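You operate a simulated robot arm through the tools that you are given. There is no shell and no other tool. Be economical: measure what you need, move in short steps, check, and stop when the job is done.

Carry out the task below with a simulated two-armed robot. There is one attempt and no reset: what you move stays moved.

JOB
Draw the green bag shut, move it to the large pink basket and set up the teal bag.
Fine: draw it shut before you fold the frame clip up; both mushrooms stay inside; the next bag stands in the frame, clip down again. Set down upright: what you pick out. Where these are worked on the way, their far stop is far enough and under half their travel is too little: frame clip.

The check looks at the end state, three seconds after you hand in, the way a careful person would. Anything else that was tipped, shoved, dropped, spilled or broken makes it a failure. Flat cloth is picked up by pressing the open fingertips on it (5 to 10 N) and closing them slowly along it; thin cloth reads only 2 to 8 mm in the jaws.

ROBOT AND FRAMES
Two 7-joint arms with fingered hands on one trunk, on a base that drives. Base frame: it is fixed to the floor where the robot stands at the start and does not move with it; the origin is under the middle of the robot, x ahead of it, y to its left, z up. Readings come in mm, degrees, newtons and seconds.
The left shoulder is at the start at [70, 153, 1097], the right one opposite. With the tool pointing down near the work surface each hand reaches from about 100 to 860 mm from the robot's upright axis, wherever it stands, measured 20 degrees to its own side. Places, roughly: bag frame inside [500, 100, 700]; frame clip [500, 100, 900]; large pink basket inside [500, -300, 700]; mushroom (5x5x4 cm) [500, 100, 800]; mushroom (6x6x5 cm) [500, 100, 800]. Payload 3.9 kg a hand.
Tool frame (each hand has its own): the origin (TCP) lies between the finger pads and is the grasp point; the fingertips stand 30 mm ahead of it; z points along the fingers, y is the line along which they close. The gripper opens to 104 mm. The gripper's body begins 35 mm behind the TCP. The gripper is a hand of 4 fingers: y runs from the thumb to the fingers, the wrist lies at [-17, -104, -178] in the tool frame.
Orientation is told as [roll, pitch, yaw] about the base's x, y, z axes, in that order, counted from this pose: with the fingers straight down and the wrist toward the robot, the tool's x, y and z point along [0, 1, 0], [1, 0, 0] and [0, 0, -1] of the base frame.

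CONTROLS
- The arms move only by the tool move_arm. It takes "left_increments", "right_increments" or both (then of equal length, played together; a hand with none holds still); each is a list of rows, each an object (a shift or turn left out is 0) with "travel": the shift along the tool's x, y, z in m, a list of three; "delta_rot": the turn, a rotation vector about the tool's x, y, z in degrees, a list of three. In form: [{"travel": [tx, ty, tz], "delta_rot": [wx, wy, wz]}, ...]. A call has 1 to 12 rows; each row is the pose to reach, as a shift and turn from the pose commanded when the call began, along the tool's axes at that moment. Rows are played at 5 a second. More than 50 mm and 8.6 degrees between two rows, and nothing of the call is played. Where a pose cannot be reached the arm comes as near as it can. A force on the tool above 90 N (or 10 N above the force at the start of the call, whichever is more), or a blocked arm, ends the call early, and 0.2 s more pass. In this call time passes only in rows, and 0.2 s behind the last. The reply holds the time, the measured pose of the TCP, the force on the tool along the base axes, the opening and the grip force, in the units named above and with some noise, with the torque about the TCP (base axes, N m) and any sound that the robot's microphone picked up.
- Cameras (640 x 400 px; columns grow to the right, rows downward): "scene" is now at [128.6, -38.8, 1330.7]; the picture's right is [-0.45, -0.89, 0.00], its down [-0.48, 0.24, -0.84] and it looks along [0.75, -0.38, -0.54] (base axes); focal length 214 px, centre (320, 200). "left" rides on the left gripper at [-66, -90, -126] in its tool frame; the picture's right is [-0.78, -0.30, 0.56], its down [0.57, -0.70, 0.42] and it looks along [0.27, 0.65, 0.71] (tool axes); focal length 275 px, centre (320, 200). "right" rides on the right gripper at [66, -90, -126] in its tool frame; the picture's right is [-0.78, 0.30, -0.56], its down [-0.57, -0.70, 0.42] and it looks along [-0.26, 0.65, 0.71] (tool axes); focal length 275 px, centre (320, 200). There is no depth. A picture from a camera that has moved, and an enlarged one, comes with that camera's place and axes in the base frame and with its lens.
- capture(camera): a new picture of that camera. No time passes.
- lift_body(by): slides the trunk up (or, below 0, down) by that many mm; the arms and the scene camera ride with it, the base frame stays. It gives what a move gives, with no picture.
- drive_base(legs): drives the robot by 1 to 6 legs, each [ahead, turn to the left] in mm and degrees, along the robot's own axes; the way and the turn of a leg run together, so that a leg with both is an arc; at most 1500 mm and 180 degrees a leg. The arms and the cameras ride along, it lands a little off, and it stops where it bumps. It gives what a move gives.
- curl_fingers(index, middle, ring, thumb_bend, thumb_turn, hand): sets how far each is bent, from 0 (flat) to 1 (curled in); at 0.3 the hand is open as for a grip, at 0.7 the pads meet at the TCP. One left out holds its place. A second passes; each finger stops where it meets its share of the squeeze, and holds until it gets a number again. It is the only way to open and close the hand. It gives what a move gives, with no picture; readings hold the bend of each and the force on the fingers (four entries, about 0 where the hand has none), thumb and palm. thumb_turn goes from beside the hand (0) to across from the fingers (1), as for a grip.
- turn_head(pan, tilt): turns the head with the scene camera to pan (to the left, within 86 degrees either way) and tilt (down, from -29 to 69), counted from straight ahead of the robot. It gives what a move gives.
- inspect(camera, box): a new picture of the part [left, top, right, bottom] of that camera's present view, enlarged. No time passes.
- job_done(): hands the job in; it is judged then, once.

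Go step by step. Nothing tells you exact positions but the pictures and the camera data: compare them with the known pose of the tool, close in by small moves and look again before you grip or let go. The budget is 120 turns and 100 pictures, counting those below and the enlarged ones. Unless the task says otherwise, let go and move clear before handing in.

The tools are called after ">>>" as a command line: name --argument value ..., lists and objects as JSON in quotes. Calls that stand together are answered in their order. move_arm: Moves the arms, as the interface text tells. Its arguments: {"type":"object","properties":{"left_increments":{"type":"array","items":{"type":"object","properties":{"travel":{"type":"array","items":{"type":"number"}},"delta_rot":{"type":"array","items":{"type":"number"}}}}},"right_increments":{"type":"array","items":{"type":"object","properties":{"travel":{"type":"array","items":{"type":"number"}},"delta_rot":{"type":"array","items":{"type":"number"}}}}}},"required":[]} The other tools are called the same way: lift_body (by) slides the trunk up or down; curl_fingers (index, middle, ring, thumb_bend, thumb_turn, hand) moves the fingers one by one; drive_base (legs) drives the base; turn_head (pan, tilt) turns the head that bears the scene camera; capture (camera) takes a picture; inspect (camera, box) takes an enlarged picture of a part of a camera's view; job_done () hands the job in.

At the start:

```text
time: 0.0
left_eef_pos: [603.0, 63.5, 1237.4]
left_tcp_rot: [-0.1, 0.0, 0.1]
left_wrist_force: [0.6, -0.2, -0.1]
left_wrist_torque: [-0.01, 0.03, 0.03]
left_gripper_width: 103.8
left_finger_force: 0.1
left_shape: jaw
left_bend: [0.3, 0.3, 0.3, 0.3, 0.97]
left_finger forces: [0.1, 0.0, 0.0, 0.0, 0.1, 0.0]
right_eef_pos: [527.3, -298.4, 1277.7]
right_tcp_rot: [0.0, 0.0, 0.0]
right_wrist_force: [-0.2, 0.0, -0.1]
right_wrist_torque: [-0.02, 0.0, -0.01]
right_gripper_width: 103.7
right_finger_force: 0.0
right_shape: jaw
right_bend: [0.3, 0.3, 0.3, 0.3, 0.97]
right_finger forces: [0.1, 0.0, 0.0, 0.0, 0.0, 0.0]
trunk travel left (down, up): [-550.0, 390.0]
robot x, y, heading: [1.5, 0.4, -0.0]
head pan, tilt: [-26.5, 32.5]
```

scene: 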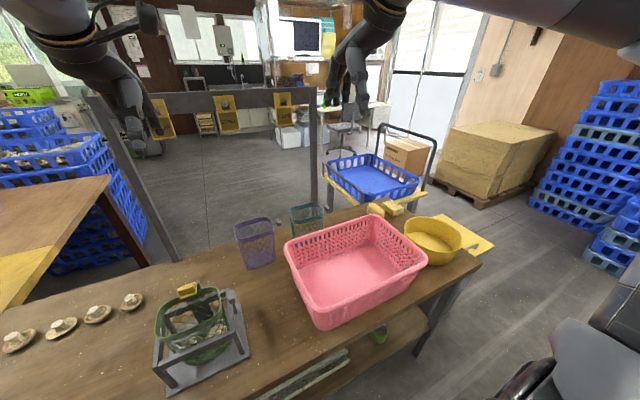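
right: 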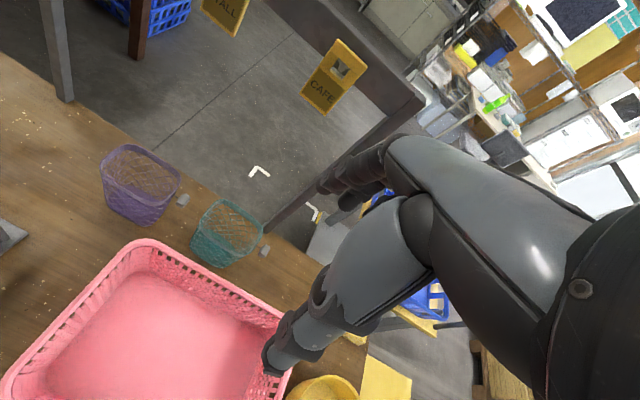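
left: 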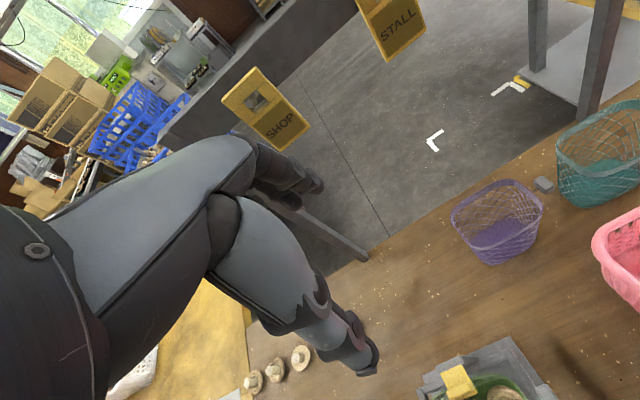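

I see the green bag in a gray frame with a yellow clip, the pink basket, and a purple and a teal net bag behind. I'll look closer at them first.

>>> inspect --camera "scene" --box '[130, 260, 270, 400]'

>>> inspect --camera "scene" --box '[220, 180, 360, 280]'

>>> turn_head --pan 10 --tilt 55

```text
2.86 times, centred on (200, 330) of scene
camera zoom: at [128.6, -38.8, 1330.7], right [-0.45, -0.89, 0.0], down [-0.48, 0.24, -0.84], along [0.75, -0.38, -0.54], focal length 613 px, centre (663, -171)
```

zoom: 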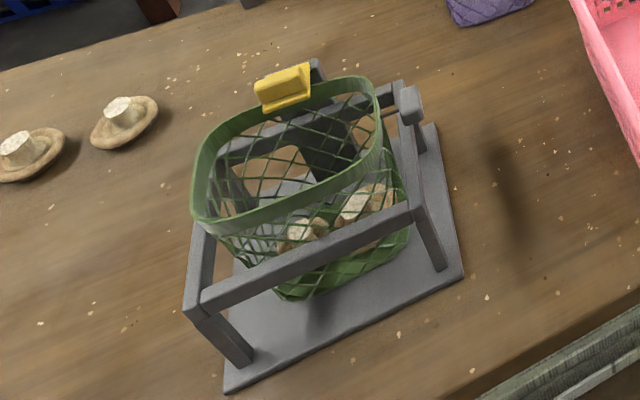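

```text
4.00 times, centred on (290, 230) of scene
camera zoom: at [128.6, -38.8, 1330.7], right [-0.45, -0.89, 0.0], down [-0.48, 0.24, -0.84], along [0.75, -0.38, -0.54], focal length 858 px, centre (440, 80)
```

zoom: 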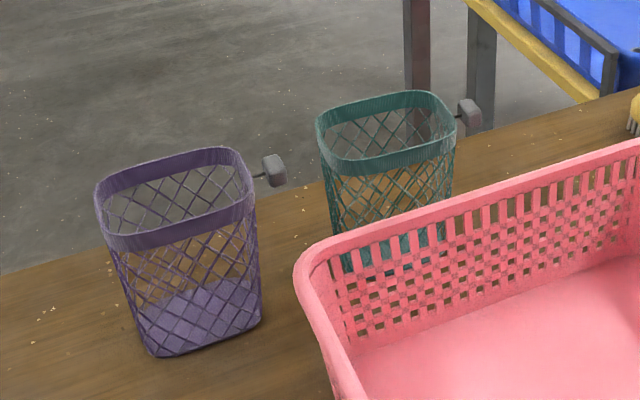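

```text
time: 1.0
left_eef_pos: [602.1, 63.7, 1236.7]
left_tcp_rot: [0.0, 0.0, 0.1]
left_wrist_force: [0.2, -0.2, -0.1]
left_wrist_torque: [-0.01, 0.0, 0.01]
left_gripper_width: 103.9
left_finger_force: 0.1
left_shape: jaw
left_bend: [0.3, 0.3, 0.3, 0.3, 0.97]
left_finger forces: [0.1, 0.1, 0.1, 0.0, 0.0, 0.0]
right_eef_pos: [528.7, -300.0, 1277.8]
right_tcp_rot: [0.1, -0.1, 0.0]
right_wrist_force: [-0.7, -0.3, -0.5]
right_wrist_torque: [0.01, 0.02, 0.0]
right_gripper_width: 103.5
right_finger_force: 0.0
right_shape: jaw
right_bend: [0.3, 0.3, 0.3, 0.3, 0.97]
right_finger forces: [0.0, 0.1, 0.0, 0.1, 0.0, 0.1]
trunk travel left (down, up): [-550.0, 390.0]
robot x, y, heading: [-0.6, -4.0, 0.2]
head pan, tilt: [10.0, 55.0]
```

The bags have grey toggles on a drawstring at their right side; the clip holds the green bag's back rim. I look from the new head angle.

>>> capture --camera "scene"

```text
94 pictures are left
camera scene: at [119.8, 13.5, 1298.6], right [0.17, -0.98, 0.0], down [-0.81, -0.14, -0.57], along [0.57, 0.1, -0.82], focal length 214 px, centre (320, 200)
```

scene: 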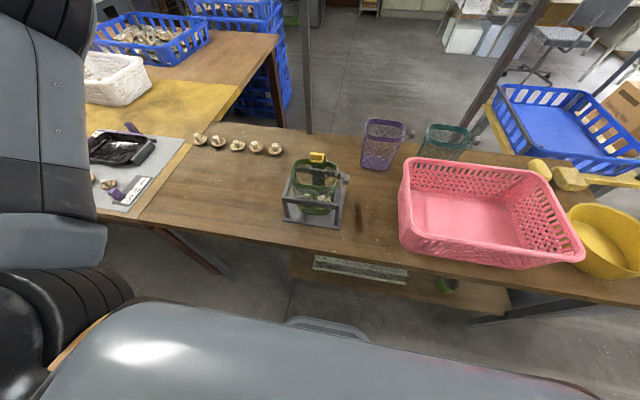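

Zooming in on the frame and the bags to get positions.

>>> inspect --camera "scene" --box '[270, 140, 370, 240]'

>>> inspect --camera "scene" --box '[350, 100, 490, 190]'

```text
4.00 times, centred on (320, 190) of scene
camera zoom: at [119.8, 13.5, 1298.6], right [0.17, -0.98, 0.0], down [-0.81, -0.14, -0.57], along [0.57, 0.1, -0.82], focal length 858 px, centre (320, 240)
```

zoom: 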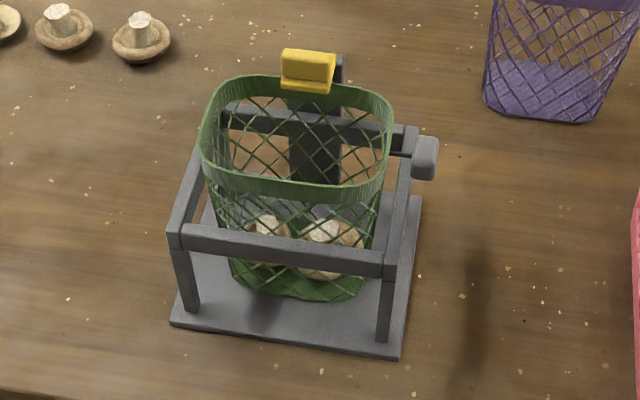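

```text
4.44 times, centred on (420, 145) of scene
camera zoom: at [119.8, 13.5, 1298.6], right [0.17, -0.98, 0.0], down [-0.81, -0.14, -0.57], along [0.57, 0.1, -0.82], focal length 953 px, centre (-124, 444)
```

zoom: 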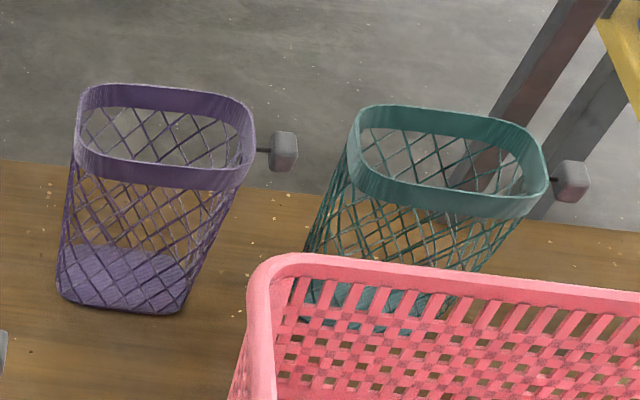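

The frame plate spans roughly x 413–561, y 8–176, the bag rim lies near z 885, the toggle near (486, 10), and the clip at the back near (545, 100). I bring the left hand's camera around for a close look.

>>> move_arm --left_increments '[{"travel": [-0.002, -0.035, 0.028]}, {"travel": [-0.004, -0.07, 0.056]}, {"travel": [-0.007, -0.105, 0.084]}, {"travel": [-0.009, -0.141, 0.112]}, {"travel": [-0.011, -0.176, 0.14]}, {"travel": [-0.013, -0.211, 0.168]}, {"travel": [-0.016, -0.247, 0.196]}, {"travel": [-0.018, -0.282, 0.223]}]'

>>> capture --camera "left"

```text
time: 2.8
left_eef_pos: [319.1, 42.5, 1011.7]
left_tcp_rot: [0.0, 0.0, 0.1]
left_wrist_force: [0.3, -0.6, 0.5]
left_wrist_torque: [0.0, -0.02, 0.01]
left_gripper_width: 103.6
left_finger_force: 0.1
left_shape: jaw
left_bend: [0.3, 0.3, 0.3, 0.3, 0.97]
left_finger forces: [0.1, 0.1, 0.0, 0.1, 0.0, 0.1]
right_eef_pos: [526.9, -299.4, 1278.1]
right_tcp_rot: [0.1, 0.0, 0.0]
right_wrist_force: [0.8, -0.9, 0.3]
right_wrist_torque: [0.01, -0.03, -0.01]
right_gripper_width: 103.7
right_finger_force: 0.1
right_shape: jaw
right_bend: [0.3, 0.3, 0.3, 0.3, 0.97]
right_finger forces: [0.1, 0.0, 0.0, 0.1, 0.0, 0.1]
trunk travel left (down, up): [-550.0, 390.0]
robot x, y, heading: [1.5, -4.0, 0.1]
head pan, tilt: [10.0, 55.0]
```

```text
91 pictures are left
camera left: at [230.5, -22.7, 1136.8], right [-0.3, -0.78, -0.56], down [-0.7, 0.57, -0.42], along [0.65, 0.27, -0.71], focal length 275 px, centre (320, 200)
```

left: 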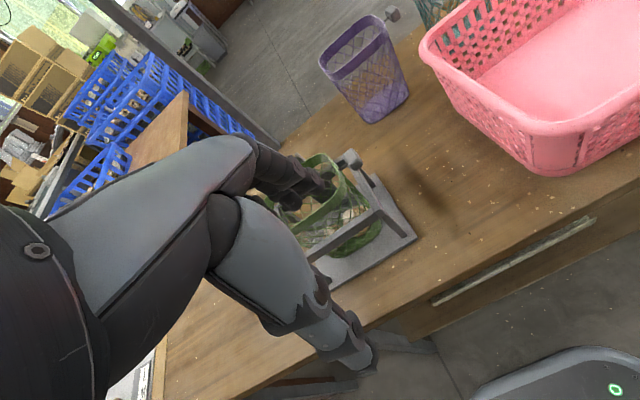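

The fingers hide the frame; I shift the hand left so that the frame comes into the clear part of the view.

>>> move_arm --left_increments '[{"travel": [0.045, 0.012, 0.01]}, {"travel": [0.09, 0.025, 0.02]}, {"travel": [0.13, 0.04, 0.03]}, {"travel": [0.16, 0.05, 0.03]}]'

>>> capture --camera "left"

```text
time: 3.8
left_eef_pos: [373.8, 200.2, 1001.3]
left_tcp_rot: [0.0, -2.7, -1.1]
left_wrist_force: [-1.4, 3.4, -9.4]
left_wrist_torque: [-0.32, -0.15, -0.05]
left_gripper_width: 104.2
left_finger_force: 0.1
left_shape: jaw
left_bend: [0.3, 0.3, 0.3, 0.3, 0.97]
left_finger forces: [0.0, 0.0, 0.0, 0.0, 0.0, 0.0]
left hand out of reach, approached as far as the arm can: row 1, 2, 3
right_eef_pos: [522.1, -297.2, 1280.5]
right_tcp_rot: [-0.2, -0.3, 0.0]
right_wrist_force: [-0.3, -0.7, 0.2]
right_wrist_torque: [0.05, 0.0, 0.03]
right_gripper_width: 103.6
right_finger_force: 0.1
right_shape: jaw
right_bend: [0.3, 0.3, 0.3, 0.3, 0.97]
right_finger forces: [0.0, 0.0, 0.0, 0.0, 0.0, 0.1]
trunk travel left (down, up): [-550.0, 390.0]
robot x, y, heading: [-1.5, 0.0, 0.1]
head pan, tilt: [10.0, 55.0]
```

```text
90 pictures are left
camera left: at [276.1, 136.2, 1122.1], right [-0.28, -0.77, -0.57], down [-0.67, 0.59, -0.46], along [0.69, 0.25, -0.68], focal length 275 px, centre (320, 200)
```

left: 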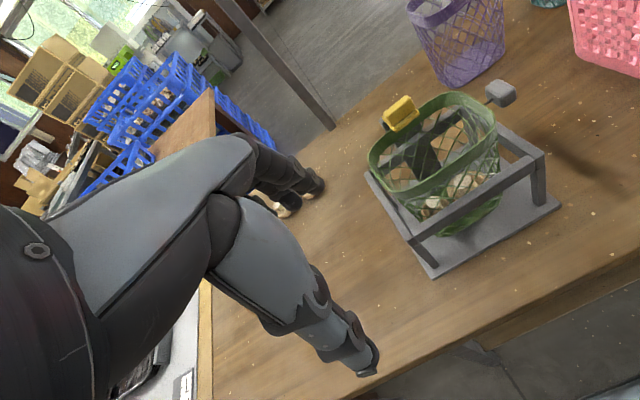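

Good view; I zoom on the clip and toggle.

>>> inspect --camera "left" --box '[350, 70, 530, 190]'

```text
3.33 times, centred on (440, 130) of left
camera zoom: at [276.1, 136.2, 1122.1], right [-0.28, -0.77, -0.57], down [-0.67, 0.59, -0.46], along [0.69, 0.25, -0.68], focal length 918 px, centre (-80, 433)
```

zoom: 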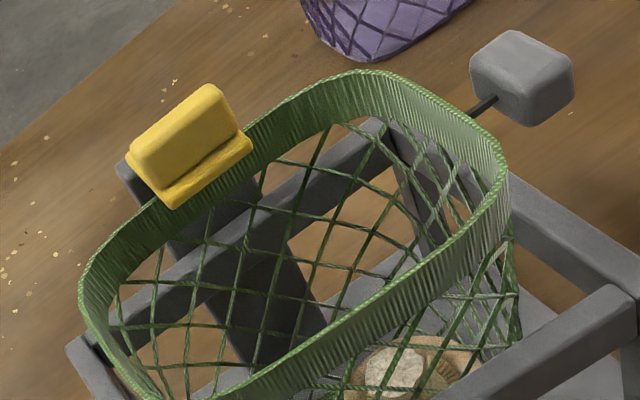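

The toggle triangulates to about (476, 10, 892), the rim to z≈900, and the clip top to about (510, 90, 925). I clear the left hand and bring the right hand above the toggle.

>>> move_arm --left_increments '[{"travel": [0.015, 0.009, -0.006]}, {"travel": [0.03, 0.018, -0.012]}, {"travel": [0.045, 0.026, -0.018]}, {"travel": [0.06, 0.035, -0.023]}, {"travel": [0.075, 0.044, -0.029]}, {"travel": [0.09, 0.053, -0.035]}, {"travel": [0.105, 0.06, -0.04]}, {"travel": [0.12, 0.07, -0.045]}, {"travel": [0.13, 0.076, -0.05]}, {"travel": [0.13, 0.076, -0.05]}]' --right_increments '[{"travel": [0.028, -0.005, 0.03]}, {"travel": [0.056, -0.009, 0.06]}, {"travel": [0.084, -0.014, 0.09]}, {"travel": [0.112, -0.018, 0.12]}, {"travel": [0.14, -0.023, 0.15]}, {"travel": [0.168, -0.028, 0.18]}, {"travel": [0.196, -0.032, 0.21]}, {"travel": [0.224, -0.037, 0.24]}, {"travel": [0.252, -0.041, 0.27]}, {"travel": [0.28, -0.046, 0.3]}]'

>>> capture --camera "scene"

>>> capture --camera "right"

```text
time: 6.0
left_eef_pos: [448.9, 336.5, 1036.4]
left_tcp_rot: [0.0, 0.0, 0.1]
left_wrist_force: [0.8, -0.9, -0.3]
left_wrist_torque: [0.01, 0.02, -0.02]
left_gripper_width: 103.9
left_finger_force: 0.1
left_shape: jaw
left_bend: [0.3, 0.3, 0.3, 0.3, 0.97]
left_finger forces: [0.1, 0.0, 0.0, 0.0, 0.1, 0.1]
right_eef_pos: [469.9, -53.8, 985.5]
right_tcp_rot: [0.1, -0.1, 0.0]
right_wrist_force: [0.8, -0.7, -0.5]
right_wrist_torque: [0.02, -0.01, 0.02]
right_gripper_width: 103.9
right_finger_force: 0.0
right_shape: jaw
right_bend: [0.3, 0.3, 0.3, 0.3, 0.97]
right_finger forces: [0.1, 0.0, 0.1, 0.1, 0.1, 0.0]
right hand out of reach, approached as far as the arm can: row 9, 10
trunk travel left (down, up): [-550.0, 390.0]
robot x, y, heading: [-2.3, 1.2, -0.0]
head pan, tilt: [10.0, 55.0]
```

```text
88 pictures are left
camera scene: at [119.6, 12.9, 1298.6], right [0.17, -0.98, 0.0], down [-0.81, -0.14, -0.57], along [0.56, 0.1, -0.82], focal length 214 px, centre (320, 200)
```

scene: 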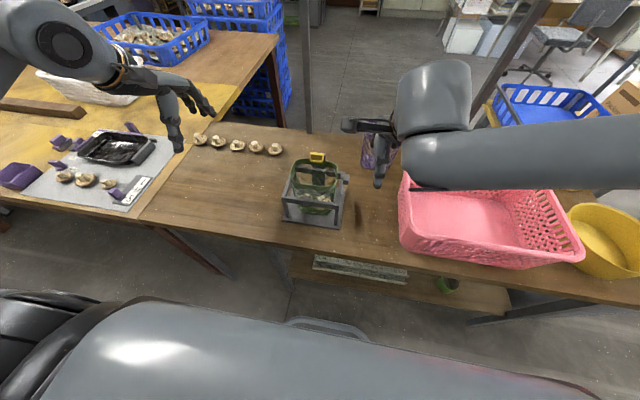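

```text
87 pictures are left
camera right: at [378.8, 10.7, 1109.6], right [0.29, -0.78, 0.56], down [-0.7, -0.57, -0.43], along [0.65, -0.26, -0.71], focal length 275 px, centre (320, 200)
```

right: 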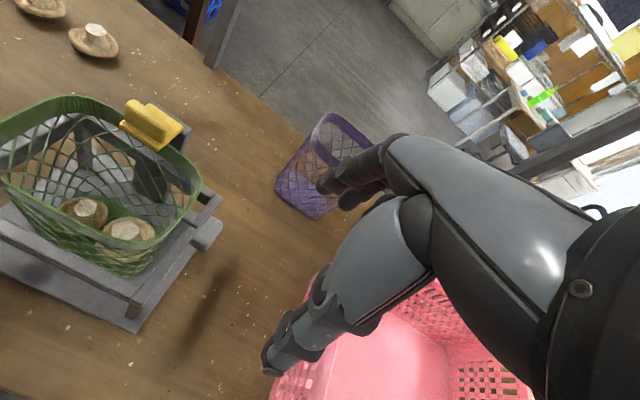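

The right hand can't cross to the midline while straight, so I raise it and turn the robot left by 22° to bring the frame into its workspace.

>>> move_arm --right_increments '[{"travel": [-0.03, 0.0, -0.03]}, {"travel": [-0.06, 0.0, -0.06]}, {"travel": [-0.09, 0.0, -0.09]}, {"travel": [-0.12, 0.0, -0.12]}]'

>>> drive_base --legs '[[0, 22]]'

>>> capture --camera "scene"

>>> capture --camera "right"

```text
time: 7.0
left_eef_pos: [447.5, 336.5, 1036.3]
left_tcp_rot: [0.0, -0.1, 0.1]
left_wrist_force: [0.1, -0.4, 0.2]
left_wrist_torque: [0.01, 0.0, -0.04]
left_gripper_width: 104.1
left_finger_force: 0.0
left_shape: jaw
left_bend: [0.3, 0.3, 0.3, 0.3, 0.97]
left_finger forces: [0.1, 0.0, 0.1, 0.1, 0.0, 0.1]
right_eef_pos: [467.6, -179.1, 1108.3]
right_tcp_rot: [0.1, 0.0, 0.1]
right_wrist_force: [-0.7, -0.9, -0.1]
right_wrist_torque: [-0.01, 0.01, 0.01]
right_gripper_width: 103.9
right_finger_force: 0.2
right_shape: jaw
right_bend: [0.3, 0.3, 0.3, 0.3, 0.97]
right_finger forces: [0.0, 0.1, 0.0, 0.1, 0.0, 0.1]
trunk travel left (down, up): [-550.0, 390.0]
robot x, y, heading: [2.5, 0.7, 0.0]
head pan, tilt: [10.0, 55.0]
```

```text
time: 8.6
left_eef_pos: [293.4, 479.3, 1036.3]
left_tcp_rot: [0.0, 0.0, 21.5]
left_wrist_force: [0.7, 0.0, 0.6]
left_wrist_torque: [0.03, 0.02, -0.03]
left_gripper_width: 104.2
left_finger_force: 0.0
left_shape: jaw
left_bend: [0.3, 0.3, 0.3, 0.3, 0.97]
left_finger forces: [0.1, 0.1, 0.1, 0.1, 0.1, 0.0]
right_eef_pos: [502.1, 5.3, 1108.3]
right_tcp_rot: [0.0, 0.0, 21.4]
right_wrist_force: [0.5, -0.1, 0.3]
right_wrist_torque: [-0.02, -0.04, 0.0]
right_gripper_width: 103.9
right_finger_force: 0.0
right_shape: jaw
right_bend: [0.3, 0.3, 0.3, 0.3, 0.97]
right_finger forces: [0.0, 0.0, 0.0, 0.0, 0.1, 0.0]
trunk travel left (down, up): [-550.0, 390.0]
robot x, y, heading: [-3.1, 0.2, 21.2]
head pan, tilt: [10.0, 55.0]
```

```text
86 pictures are left
camera scene: at [106.4, 57.4, 1298.5], right [0.52, -0.85, 0.0], down [-0.7, -0.43, -0.57], along [0.49, 0.3, -0.82], focal length 214 px, centre (320, 200)
```

scene: 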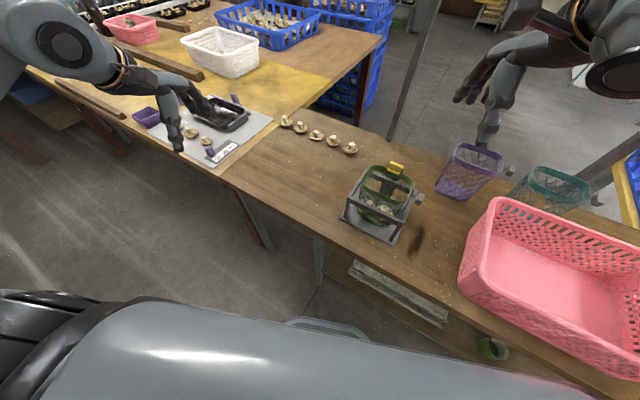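

```text
85 pictures are left
camera right: at [393.8, 34.0, 1232.4], right [0.56, -0.61, 0.56], down [-0.44, -0.79, -0.42], along [0.7, -0.01, -0.71], focal length 275 px, centre (320, 200)
```

right: 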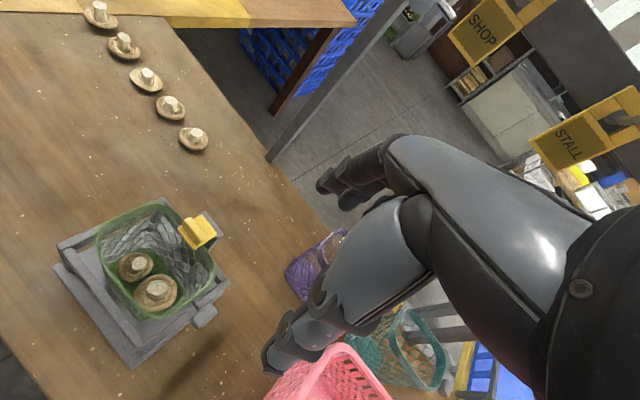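

Now the right hand can reach. I move above the toggle with the hand yawed back to 0.

>>> move_arm --right_increments '[{"travel": [0, -0.007, 0.035], "delta_rot": [0, 0, 5.4]}, {"travel": [0, -0.014, 0.07], "delta_rot": [0, 0, 10.7]}, {"travel": [-0.001, -0.021, 0.105], "delta_rot": [0, 0, 16]}, {"travel": [-0.001, -0.028, 0.143], "delta_rot": [0, 0, 21.4]}]'

>>> capture --camera "right"

>>> turn_head --pan -12 --tilt 42

>>> capture --camera "scene"

```text
time: 9.6
left_eef_pos: [296.9, 479.4, 1035.1]
left_tcp_rot: [0.0, 0.3, 21.5]
left_wrist_force: [0.4, 0.4, -0.3]
left_wrist_torque: [-0.01, 0.03, 0.02]
left_gripper_width: 103.9
left_finger_force: 0.1
left_shape: jaw
left_bend: [0.3, 0.3, 0.3, 0.3, 0.97]
left_finger forces: [0.0, 0.0, 0.0, 0.1, 0.0, 0.0]
right_eef_pos: [489.7, 4.2, 967.7]
right_tcp_rot: [0.0, -0.1, 0.2]
right_wrist_force: [0.6, -0.7, -0.7]
right_wrist_torque: [-0.01, 0.03, -0.03]
right_gripper_width: 103.9
right_finger_force: 0.1
right_shape: jaw
right_bend: [0.3, 0.3, 0.3, 0.3, 0.97]
right_finger forces: [0.0, 0.0, 0.0, 0.0, 0.0, 0.0]
right hand out of reach, approached as far as the arm can: row 3, 4
trunk travel left (down, up): [-550.0, 390.0]
robot x, y, heading: [1.1, 1.3, 21.3]
head pan, tilt: [10.0, 55.0]
```

```text
84 pictures are left
camera right: at [399.1, 68.6, 1091.6], right [0.3, -0.78, 0.56], down [-0.7, -0.57, -0.43], along [0.65, -0.26, -0.71], focal length 275 px, centre (320, 200)
```

right: 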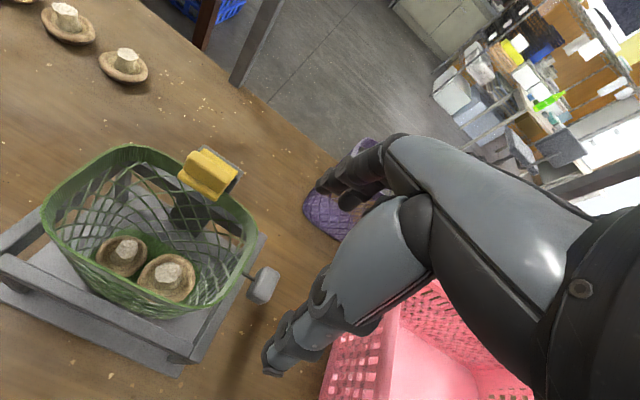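

```text
time: 10.4
left_eef_pos: [293.2, 478.6, 1036.5]
left_tcp_rot: [-0.1, 0.0, 21.5]
left_wrist_force: [0.7, 0.3, -1.1]
left_wrist_torque: [-0.03, -0.01, -0.01]
left_gripper_width: 103.8
left_finger_force: 0.3
left_shape: jaw
left_bend: [0.3, 0.3, 0.3, 0.3, 0.97]
left_finger forces: [0.0, 0.0, 0.0, 0.0, 0.0, 0.0]
right_eef_pos: [485.9, 1.7, 970.0]
right_tcp_rot: [0.0, -0.1, 0.2]
right_wrist_force: [-0.1, 0.1, -0.8]
right_wrist_torque: [-0.01, -0.02, 0.0]
right_gripper_width: 103.8
right_finger_force: 0.1
right_shape: jaw
right_bend: [0.3, 0.3, 0.3, 0.3, 0.97]
right_finger forces: [0.0, 0.0, 0.0, 0.0, 0.0, 0.1]
trunk travel left (down, up): [-550.0, 390.0]
robot x, y, heading: [2.7, 1.3, 21.8]
head pan, tilt: [-12.0, 42.0]
```

```text
83 pictures are left
camera scene: at [127.1, 33.6, 1316.3], right [0.17, -0.99, 0.0], down [-0.66, -0.11, -0.74], along [0.73, 0.12, -0.67], focal length 214 px, centre (320, 200)
```

scene: 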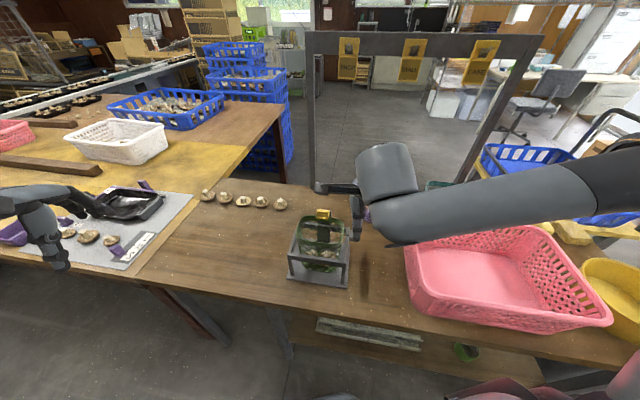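

The limit depends on hand yaw; yaw about 15° should reach. I set that, and pre-narrow the fingers.

>>> move_arm --right_increments '[{"travel": [-0.004, -0.006, 0.0], "delta_rot": [0, 0, -7.5]}, {"travel": [-0.008, -0.012, 0.0], "delta_rot": [0, 0, -15]}]'

>>> curl_fingers --hand "right" --index 0.46 --middle 0.46 --ring 0.46 --thumb_bend 0.46

>>> inspect --camera "scene" --box '[270, 160, 410, 300]'

>>> capture --camera "right"

```text
time: 11.0
left_eef_pos: [293.6, 478.5, 1035.9]
left_tcp_rot: [0.0, -0.1, 21.5]
left_wrist_force: [0.1, 0.3, 0.4]
left_wrist_torque: [0.01, -0.04, 0.0]
left_gripper_width: 103.8
left_finger_force: 0.1
left_shape: jaw
left_bend: [0.3, 0.3, 0.3, 0.3, 0.97]
left_finger forces: [0.0, 0.0, 0.1, 0.1, 0.0, 0.1]
right_eef_pos: [492.3, -0.1, 967.6]
right_tcp_rot: [0.0, 0.1, 15.2]
right_wrist_force: [-0.8, 0.8, 0.1]
right_wrist_torque: [-0.03, 0.02, 0.01]
right_gripper_width: 103.6
right_finger_force: 0.1
right_shape: jaw
right_bend: [0.3, 0.3, 0.3, 0.3, 0.97]
right_finger forces: [0.1, 0.0, 0.1, 0.0, 0.0, 0.0]
right hand out of reach, approached as far as the arm can: row 1, 2
trunk travel left (down, up): [-550.0, 390.0]
robot x, y, heading: [-3.1, -2.2, 21.5]
head pan, tilt: [-12.0, 42.0]
```

```text
time: 12.0
left_eef_pos: [293.6, 477.9, 1036.1]
left_tcp_rot: [0.0, -0.1, 21.5]
left_wrist_force: [0.9, -0.3, -0.1]
left_wrist_torque: [0.01, 0.02, 0.0]
left_gripper_width: 103.9
left_finger_force: 0.1
left_shape: jaw
left_bend: [0.3, 0.3, 0.3, 0.3, 0.97]
left_finger forces: [0.0, 0.0, 0.1, 0.1, 0.0, 0.0]
right_eef_pos: [494.3, 1.5, 968.0]
right_tcp_rot: [0.1, 0.1, 15.1]
right_wrist_force: [-0.7, 0.0, 0.4]
right_wrist_torque: [0.0, -0.01, 0.0]
right_gripper_width: 64.6
right_finger_force: 0.1
right_shape: fingers
right_bend: [0.46, 0.46, 0.46, 0.46, 0.97]
right_finger forces: [0.0, 0.0, 0.1, 0.0, 0.0, 0.0]
trunk travel left (down, up): [-550.0, 390.0]
robot x, y, heading: [-0.5, 1.2, 21.3]
head pan, tilt: [-12.0, 42.0]
```

```text
2.86 times, centred on (340, 230) of scene
camera zoom: at [127.6, 33.3, 1316.3], right [0.16, -0.99, 0.0], down [-0.66, -0.11, -0.74], along [0.73, 0.12, -0.67], focal length 613 px, centre (263, 114)
```

zoom: 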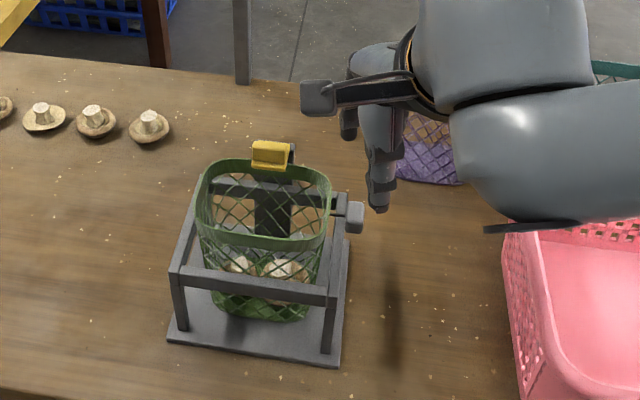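

```text
81 pictures are left
camera right: at [388.7, 41.7, 1092.1], right [0.49, -0.67, 0.56], down [-0.53, -0.74, -0.42], along [0.69, -0.09, -0.71], focal length 275 px, centre (320, 200)
```

right: 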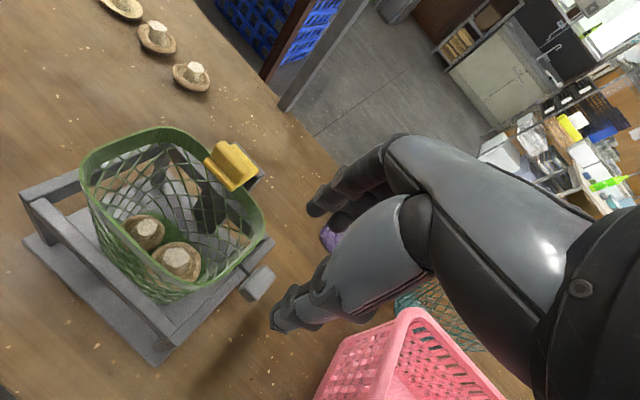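

The arm is too folded here; I'll raise the hand, then back the robot off and shift it a little left.

>>> move_arm --right_increments '[{"travel": [0, 0.01, -0.04]}, {"travel": [0, 0.02, -0.08]}]'

>>> drive_base --legs '[[0, -38], [-180, 0], [0, 22]]'

>>> capture --camera "scene"

```text
time: 12.6
left_eef_pos: [293.2, 478.2, 1034.8]
left_tcp_rot: [0.1, 0.0, 21.5]
left_wrist_force: [1.0, -0.6, -0.2]
left_wrist_torque: [-0.01, -0.02, 0.02]
left_gripper_width: 104.0
left_finger_force: 0.0
left_shape: jaw
left_bend: [0.3, 0.3, 0.3, 0.3, 0.97]
left_finger forces: [0.0, 0.0, 0.0, 0.0, 0.0, 0.0]
right_eef_pos: [511.4, 9.0, 1046.9]
right_tcp_rot: [-0.1, 0.1, 15.0]
right_wrist_force: [0.8, 0.0, 0.7]
right_wrist_torque: [0.01, -0.03, -0.01]
right_gripper_width: 64.6
right_finger_force: 0.0
right_shape: fingers
right_bend: [0.46, 0.46, 0.46, 0.46, 0.97]
right_finger forces: [0.0, 0.0, 0.0, 0.0, 0.0, 0.1]
trunk travel left (down, up): [-550.0, 390.0]
robot x, y, heading: [1.1, 1.3, 21.4]
head pan, tilt: [-12.0, 42.0]
```

```text
time: 17.1
left_eef_pos: [231.5, 435.2, 1035.9]
left_tcp_rot: [-0.1, 0.0, 6.5]
left_wrist_force: [0.0, 0.0, -0.1]
left_wrist_torque: [0.0, 0.01, -0.02]
left_gripper_width: 104.1
left_finger_force: 0.1
left_shape: jaw
left_bend: [0.3, 0.3, 0.3, 0.3, 0.97]
left_finger forces: [0.0, 0.1, 0.0, 0.0, 0.1, 0.1]
right_eef_pos: [319.8, -75.0, 1047.2]
right_tcp_rot: [0.0, 0.0, 0.1]
right_wrist_force: [-0.2, -0.1, 0.1]
right_wrist_torque: [-0.02, -0.02, 0.0]
right_gripper_width: 64.6
right_finger_force: 0.1
right_shape: fingers
right_bend: [0.46, 0.46, 0.46, 0.46, 0.97]
right_finger forces: [0.1, 0.1, 0.0, 0.0, 0.0, 0.1]
trunk travel left (down, up): [-550.0, 390.0]
robot x, y, heading: [-172.1, 48.9, 6.6]
head pan, tilt: [-12.0, 42.0]
```

```text
80 pictures are left
camera scene: at [-44.2, 48.0, 1316.3], right [-0.1, -1.0, 0.0], down [-0.67, 0.06, -0.74], along [0.74, -0.07, -0.67], focal length 214 px, centre (320, 200)
```

scene: 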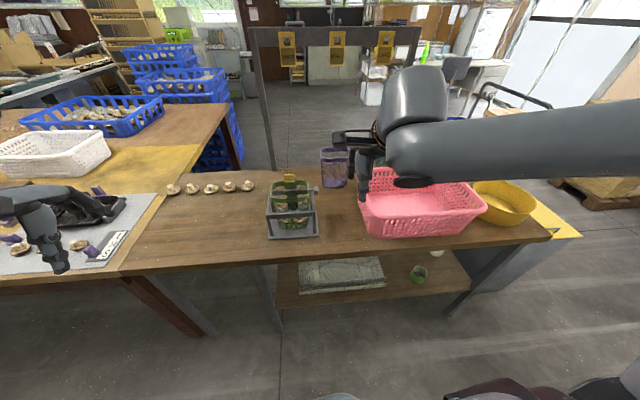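

Now there is room. I move the right hand above the toggle at yaw 0.

>>> move_arm --right_increments '[{"travel": [0.015, 0.04, 0.02]}, {"travel": [0.03, 0.08, 0.04]}, {"travel": [0.05, 0.12, 0.06]}, {"travel": [0.069, 0.156, 0.082]}]'

>>> capture --camera "right"

>>> inspect --camera "scene" --box '[250, 130, 370, 250]'

```text
time: 18.1
left_eef_pos: [232.1, 434.3, 1035.4]
left_tcp_rot: [0.1, 0.0, 6.6]
left_wrist_force: [-0.6, 0.3, 0.6]
left_wrist_torque: [0.02, -0.03, -0.01]
left_gripper_width: 103.9
left_finger_force: 0.0
left_shape: jaw
left_bend: [0.3, 0.3, 0.3, 0.3, 0.97]
left_finger forces: [0.1, 0.0, 0.0, 0.1, 0.1, 0.0]
right_eef_pos: [442.8, -41.7, 982.6]
right_tcp_rot: [0.1, -0.1, 0.1]
right_wrist_force: [-0.3, 0.1, 0.7]
right_wrist_torque: [0.05, 0.03, -0.03]
right_gripper_width: 64.2
right_finger_force: 0.1
right_shape: fingers
right_bend: [0.46, 0.46, 0.46, 0.46, 0.97]
right_finger forces: [0.0, 0.0, 0.0, 0.1, 0.0, 0.0]
right hand out of reach, approached as far as the arm can: row 3, 4
trunk travel left (down, up): [-550.0, 390.0]
robot x, y, heading: [-175.4, 47.0, 6.3]
head pan, tilt: [-12.0, 42.0]
```

```text
79 pictures are left
camera right: at [352.1, 23.8, 1105.7], right [0.3, -0.78, 0.56], down [-0.7, -0.57, -0.43], along [0.65, -0.26, -0.71], focal length 275 px, centre (320, 200)
```

right: 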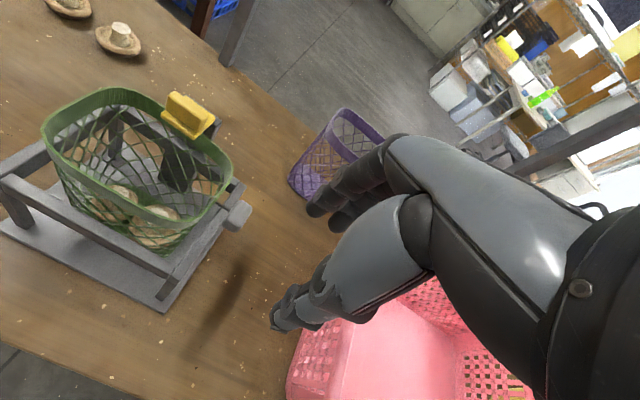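

```text
3.33 times, centred on (310, 190) of scene
camera zoom: at [-44.7, 47.3, 1316.4], right [-0.1, -1.0, 0.0], down [-0.67, 0.07, -0.74], along [0.74, -0.07, -0.67], focal length 715 px, centre (353, 233)
```

zoom: 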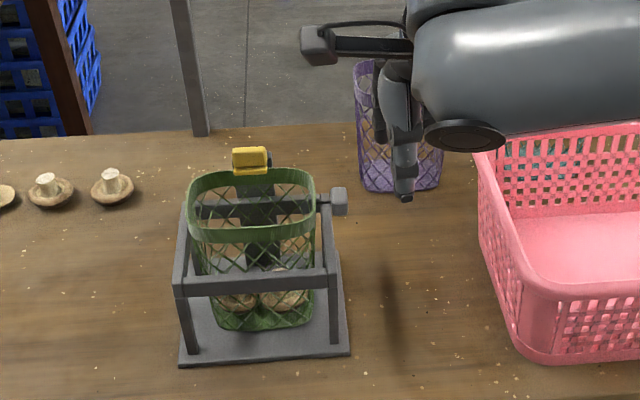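

The reach stops part way; I retry the remainder from here in smaller steps.

>>> move_arm --right_increments '[{"travel": [0.01, 0.01, 0.0]}, {"travel": [0.02, 0.02, 0.0]}, {"travel": [0.03, 0.028, 0.005]}, {"travel": [0.036, 0.033, 0.01]}, {"travel": [0.036, 0.033, 0.018]}, {"travel": [0.036, 0.033, 0.018]}]'

```text
time: 19.5
left_eef_pos: [231.5, 435.4, 1035.0]
left_tcp_rot: [0.0, 0.0, 6.4]
left_wrist_force: [1.3, -0.2, 0.2]
left_wrist_torque: [0.0, -0.01, 0.01]
left_gripper_width: 103.9
left_finger_force: 0.0
left_shape: jaw
left_bend: [0.3, 0.3, 0.3, 0.3, 0.97]
left_finger forces: [0.1, 0.0, 0.1, 0.0, 0.1, 0.0]
right_eef_pos: [442.5, -43.6, 973.5]
right_tcp_rot: [0.0, -0.1, 0.1]
right_wrist_force: [0.3, -0.2, 0.9]
right_wrist_torque: [0.01, -0.01, -0.01]
right_gripper_width: 64.4
right_finger_force: 0.0
right_shape: fingers
right_bend: [0.46, 0.46, 0.46, 0.46, 0.97]
right_finger forces: [0.1, 0.0, 0.1, 0.0, 0.0, 0.0]
right hand out of reach, approached as far as the arm can: row 1, 2, 3, 4, 5, 6
trunk travel left (down, up): [-550.0, 390.0]
robot x, y, heading: [-176.7, 49.5, 6.3]
head pan, tilt: [-12.0, 42.0]
```

Yaw is what limits the reach; I test how far the hand comes with +25° yaw.

>>> move_arm --right_increments '[{"travel": [0.0, 0.0, -0.01], "delta_rot": [0, 0, -8]}, {"travel": [0.01, 0.01, -0.01], "delta_rot": [0, 0, -16]}, {"travel": [0.025, 0.02, -0.01], "delta_rot": [0, 0, -24]}, {"travel": [0.036, 0.033, -0.01], "delta_rot": [0, 0, -24]}, {"travel": [0.036, 0.033, 0.0], "delta_rot": [0, 0, -24]}]'

```text
time: 20.7
left_eef_pos: [233.1, 435.2, 1036.1]
left_tcp_rot: [0.0, 0.0, 6.5]
left_wrist_force: [0.6, -0.3, 0.4]
left_wrist_torque: [-0.03, -0.01, -0.02]
left_gripper_width: 104.0
left_finger_force: 0.0
left_shape: jaw
left_bend: [0.3, 0.3, 0.3, 0.3, 0.97]
left_finger forces: [0.0, 0.0, 0.0, 0.0, 0.1, 0.1]
right_eef_pos: [454.4, -24.4, 984.5]
right_tcp_rot: [0.0, 0.0, 24.1]
right_wrist_force: [-1.0, -0.1, 0.3]
right_wrist_torque: [0.01, -0.03, -0.01]
right_gripper_width: 64.4
right_finger_force: 0.0
right_shape: fingers
right_bend: [0.46, 0.46, 0.46, 0.46, 0.97]
right_finger forces: [0.1, 0.0, 0.1, 0.1, 0.1, 0.0]
right hand out of reach, approached as far as the arm can: row 3, 4, 5
trunk travel left (down, up): [-550.0, 390.0]
robot x, y, heading: [-176.0, 49.5, 6.6]
head pan, tilt: [-12.0, 42.0]
```

The wrist sits above the shoulder here, which seems to cramp the arm; I raise the trunk 220 mm and then lower the hand again.

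>>> lift_body --by 220

>>> move_arm --right_increments '[{"travel": [0, 0, 0.045], "delta_rot": [0, 0, 8]}, {"travel": [0, 0, 0.09], "delta_rot": [0, 0, 16]}, {"travel": [0.0, 0.0, 0.135], "delta_rot": [0, 0, 24]}, {"travel": [0.006, 0.007, 0.18], "delta_rot": [0, 0, 24]}, {"travel": [0.01, 0.02, 0.2], "delta_rot": [0, 0, 24]}, {"travel": [0.009, 0.027, 0.235], "delta_rot": [0, 0, 24]}]'

```text
time: 23.0
left_eef_pos: [231.7, 434.8, 1255.5]
left_tcp_rot: [0.0, 0.0, 6.5]
left_wrist_force: [0.6, 0.5, -0.6]
left_wrist_torque: [-0.01, 0.01, 0.02]
left_gripper_width: 104.0
left_finger_force: 0.0
left_shape: jaw
left_bend: [0.3, 0.3, 0.3, 0.3, 0.97]
left_finger forces: [0.0, 0.0, 0.1, 0.1, 0.0, 0.0]
right_eef_pos: [454.1, -25.2, 1204.6]
right_tcp_rot: [0.0, 0.1, 24.1]
right_wrist_force: [-0.5, -0.9, 0.1]
right_wrist_torque: [-0.01, 0.03, 0.02]
right_gripper_width: 64.6
right_finger_force: 0.1
right_shape: fingers
right_bend: [0.46, 0.46, 0.46, 0.46, 0.97]
right_finger forces: [0.0, 0.1, 0.1, 0.0, 0.0, 0.0]
trunk travel left (down, up): [-770.0, 170.0]
robot x, y, heading: [-174.4, 48.9, 6.6]
head pan, tilt: [-12.0, 42.0]
```

```text
time: 24.4
left_eef_pos: [232.3, 434.4, 1255.4]
left_tcp_rot: [0.1, 0.1, 6.5]
left_wrist_force: [0.1, 0.6, 0.0]
left_wrist_torque: [-0.03, 0.02, 0.03]
left_gripper_width: 103.9
left_finger_force: 0.0
left_shape: jaw
left_bend: [0.3, 0.3, 0.3, 0.3, 0.97]
left_finger forces: [0.0, 0.1, 0.0, 0.1, 0.0, 0.0]
right_eef_pos: [402.3, -88.5, 1068.1]
right_tcp_rot: [0.1, -0.2, 0.1]
right_wrist_force: [0.3, 0.5, -0.5]
right_wrist_torque: [0.0, 0.04, 0.02]
right_gripper_width: 64.3
right_finger_force: 0.0
right_shape: fingers
right_bend: [0.46, 0.46, 0.46, 0.46, 0.97]
right_finger forces: [0.0, 0.1, 0.0, 0.0, 0.0, 0.0]
right hand out of reach, approached as far as the arm can: row 1, 2, 3, 4, 5, 6
trunk travel left (down, up): [-770.0, 170.0]
robot x, y, heading: [-173.4, 48.1, 6.8]
head pan, tilt: [-12.0, 42.0]
```

Better to stand farther left so that the frame lies about 20° to the right arm's own side. I drive there and bring the trunk back down.

>>> drive_base --legs '[[0, 42.5], [235, 0], [0, -49]]'

>>> lift_body --by -180

>>> turn_head --pan -25 --tilt 45

>>> capture --camera "scene"

```text
time: 30.4
left_eef_pos: [416.5, 582.5, 1256.8]
left_tcp_rot: [0.0, 0.0, 1.8]
left_wrist_force: [-0.4, 0.4, 0.4]
left_wrist_torque: [-0.01, 0.0, 0.0]
left_gripper_width: 103.7
left_finger_force: 0.0
left_shape: jaw
left_bend: [0.3, 0.3, 0.3, 0.3, 0.97]
left_finger forces: [0.0, 0.0, 0.0, 0.0, 0.0, 0.0]
right_eef_pos: [542.2, 47.5, 1067.0]
right_tcp_rot: [0.1, 0.0, -4.6]
right_wrist_force: [0.3, -0.5, 0.1]
right_wrist_torque: [0.01, -0.01, 0.02]
right_gripper_width: 64.4
right_finger_force: 0.1
right_shape: fingers
right_bend: [0.46, 0.46, 0.46, 0.46, 0.97]
right_finger forces: [0.0, 0.1, 0.0, 0.0, 0.0, 0.0]
trunk travel left (down, up): [-770.0, 170.0]
robot x, y, heading: [-21.1, 230.6, 1.6]
head pan, tilt: [-12.0, 42.0]
```

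```text
time: 32.4
left_eef_pos: [415.5, 581.7, 1076.1]
left_tcp_rot: [0.0, -0.1, 1.8]
left_wrist_force: [0.4, -0.8, 0.0]
left_wrist_torque: [0.0, -0.01, 0.01]
left_gripper_width: 103.5
left_finger_force: 0.0
left_shape: jaw
left_bend: [0.3, 0.3, 0.3, 0.3, 0.97]
left_finger forces: [0.1, 0.0, 0.0, 0.1, 0.0, 0.1]
right_eef_pos: [542.0, 46.9, 887.3]
right_tcp_rot: [0.0, -0.1, -4.6]
right_wrist_force: [0.4, -0.8, 0.7]
right_wrist_torque: [-0.01, 0.0, 0.0]
right_gripper_width: 64.4
right_finger_force: 0.0
right_shape: fingers
right_bend: [0.46, 0.46, 0.46, 0.46, 0.97]
right_finger forces: [0.0, 0.1, 0.0, 0.0, 0.1, 0.1]
trunk travel left (down, up): [-590.0, 350.0]
robot x, y, heading: [-19.4, 228.0, 1.8]
head pan, tilt: [-12.0, 42.0]
```

```text
time: 33.1
left_eef_pos: [416.4, 583.2, 1076.8]
left_tcp_rot: [0.1, 0.0, 1.8]
left_wrist_force: [0.7, 0.0, -0.1]
left_wrist_torque: [0.04, 0.0, 0.0]
left_gripper_width: 103.6
left_finger_force: 0.2
left_shape: jaw
left_bend: [0.3, 0.3, 0.3, 0.3, 0.97]
left_finger forces: [0.2, 0.0, 0.0, 0.0, 0.0, 0.1]
right_eef_pos: [541.4, 46.6, 887.6]
right_tcp_rot: [0.1, 0.1, -4.6]
right_wrist_force: [0.1, 0.0, 0.7]
right_wrist_torque: [-0.02, -0.05, 0.01]
right_gripper_width: 64.3
right_finger_force: 0.0
right_shape: fingers
right_bend: [0.46, 0.46, 0.46, 0.46, 0.97]
right_finger forces: [0.1, 0.1, 0.0, 0.0, 0.0, 0.0]
trunk travel left (down, up): [-590.0, 350.0]
robot x, y, heading: [-20.5, 232.4, 1.7]
head pan, tilt: [-25.0, 45.0]
```

```text
77 pictures are left
camera scene: at [100.7, 202.0, 1352.0], right [-0.4, -0.92, 0.0], down [-0.65, 0.28, -0.71], along [0.65, -0.28, -0.71], focal length 214 px, centre (320, 200)
```

scene: 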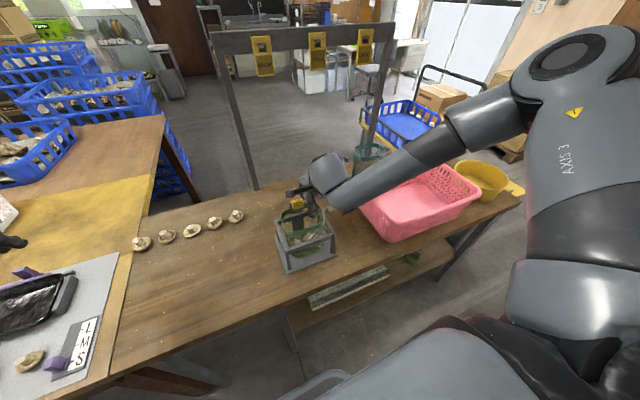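

I lowered the hand close to the frame — careless. I check that nothing was touched.

>>> inspect --camera "scene" --box '[260, 160, 380, 280]'

>>> capture --camera "right"

```text
3.33 times, centred on (320, 220) of scene
camera zoom: at [100.7, 202.0, 1352.0], right [-0.4, -0.92, 0.0], down [-0.65, 0.28, -0.71], along [0.65, -0.28, -0.71], focal length 715 px, centre (320, 133)
```

zoom: 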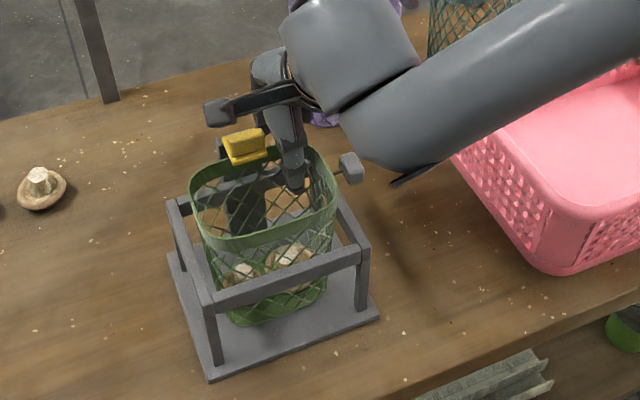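

```text
75 pictures are left
camera right: at [456.8, 119.5, 1011.6], right [0.23, -0.8, 0.56], down [-0.74, -0.51, -0.43], along [0.63, -0.32, -0.71], focal length 275 px, centre (320, 200)
```

right: 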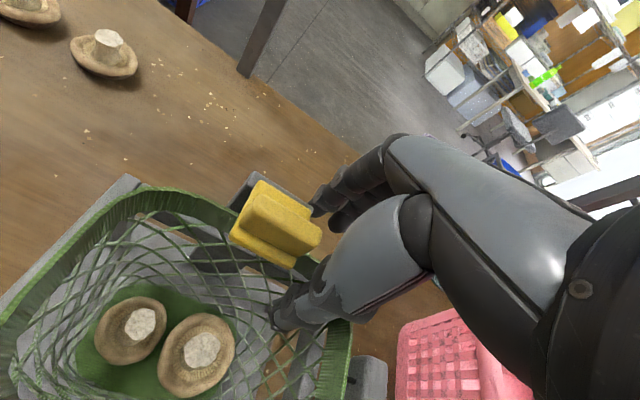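

Nothing touched, though the thumb is inside the rim. I lift the hand straight up, then go over to the toggle.

>>> move_arm --right_increments '[{"travel": [0, 0, -0.045]}, {"travel": [0, 0, -0.09]}, {"travel": [-0.035, -0.03, -0.09]}, {"travel": [-0.061, -0.06, -0.08]}, {"travel": [-0.061, -0.06, -0.075]}]'

>>> inspect --camera "scene" --box '[260, 160, 380, 280]'

>>> capture --camera "right"

```text
time: 34.3
left_eef_pos: [416.2, 583.9, 1075.2]
left_tcp_rot: [-0.1, 0.2, 1.8]
left_wrist_force: [-0.3, 0.6, -0.2]
left_wrist_torque: [-0.02, 0.0, 0.02]
left_gripper_width: 104.1
left_finger_force: 0.0
left_shape: jaw
left_bend: [0.3, 0.3, 0.3, 0.3, 0.97]
left_finger forces: [0.0, 0.0, 0.0, 0.0, 0.0, 0.1]
right_eef_pos: [477.8, -7.5, 963.6]
right_tcp_rot: [0.0, 0.0, -4.6]
right_wrist_force: [0.0, -0.8, 0.1]
right_wrist_torque: [0.01, -0.01, -0.02]
right_gripper_width: 64.3
right_finger_force: 0.1
right_shape: fingers
right_bend: [0.46, 0.46, 0.46, 0.46, 0.97]
right_finger forces: [0.0, 0.1, 0.1, 0.0, 0.0, 0.1]
trunk travel left (down, up): [-590.0, 350.0]
robot x, y, heading: [-25.7, 228.6, 1.6]
head pan, tilt: [-25.0, 45.0]
```

```text
3.33 times, centred on (320, 220) of scene
camera zoom: at [102.1, 203.9, 1351.8], right [-0.4, -0.92, 0.0], down [-0.65, 0.28, -0.71], along [0.65, -0.28, -0.71], focal length 715 px, centre (320, 133)
```

zoom: 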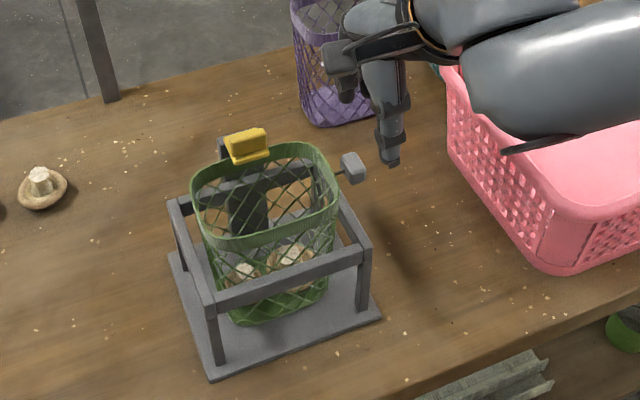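

```text
73 pictures are left
camera right: at [393.5, 64.4, 1087.4], right [0.23, -0.8, 0.56], down [-0.74, -0.52, -0.42], along [0.63, -0.32, -0.71], focal length 275 px, centre (320, 200)
```

right: 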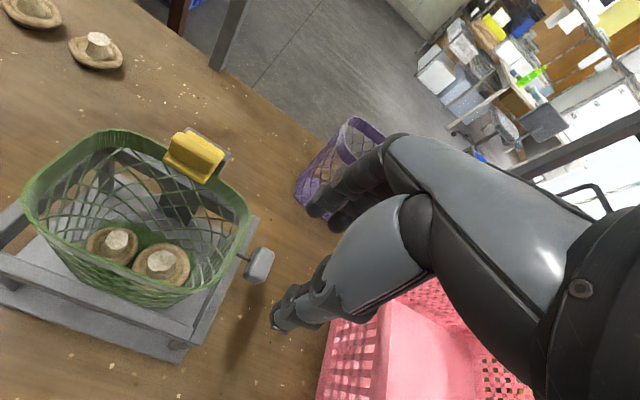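

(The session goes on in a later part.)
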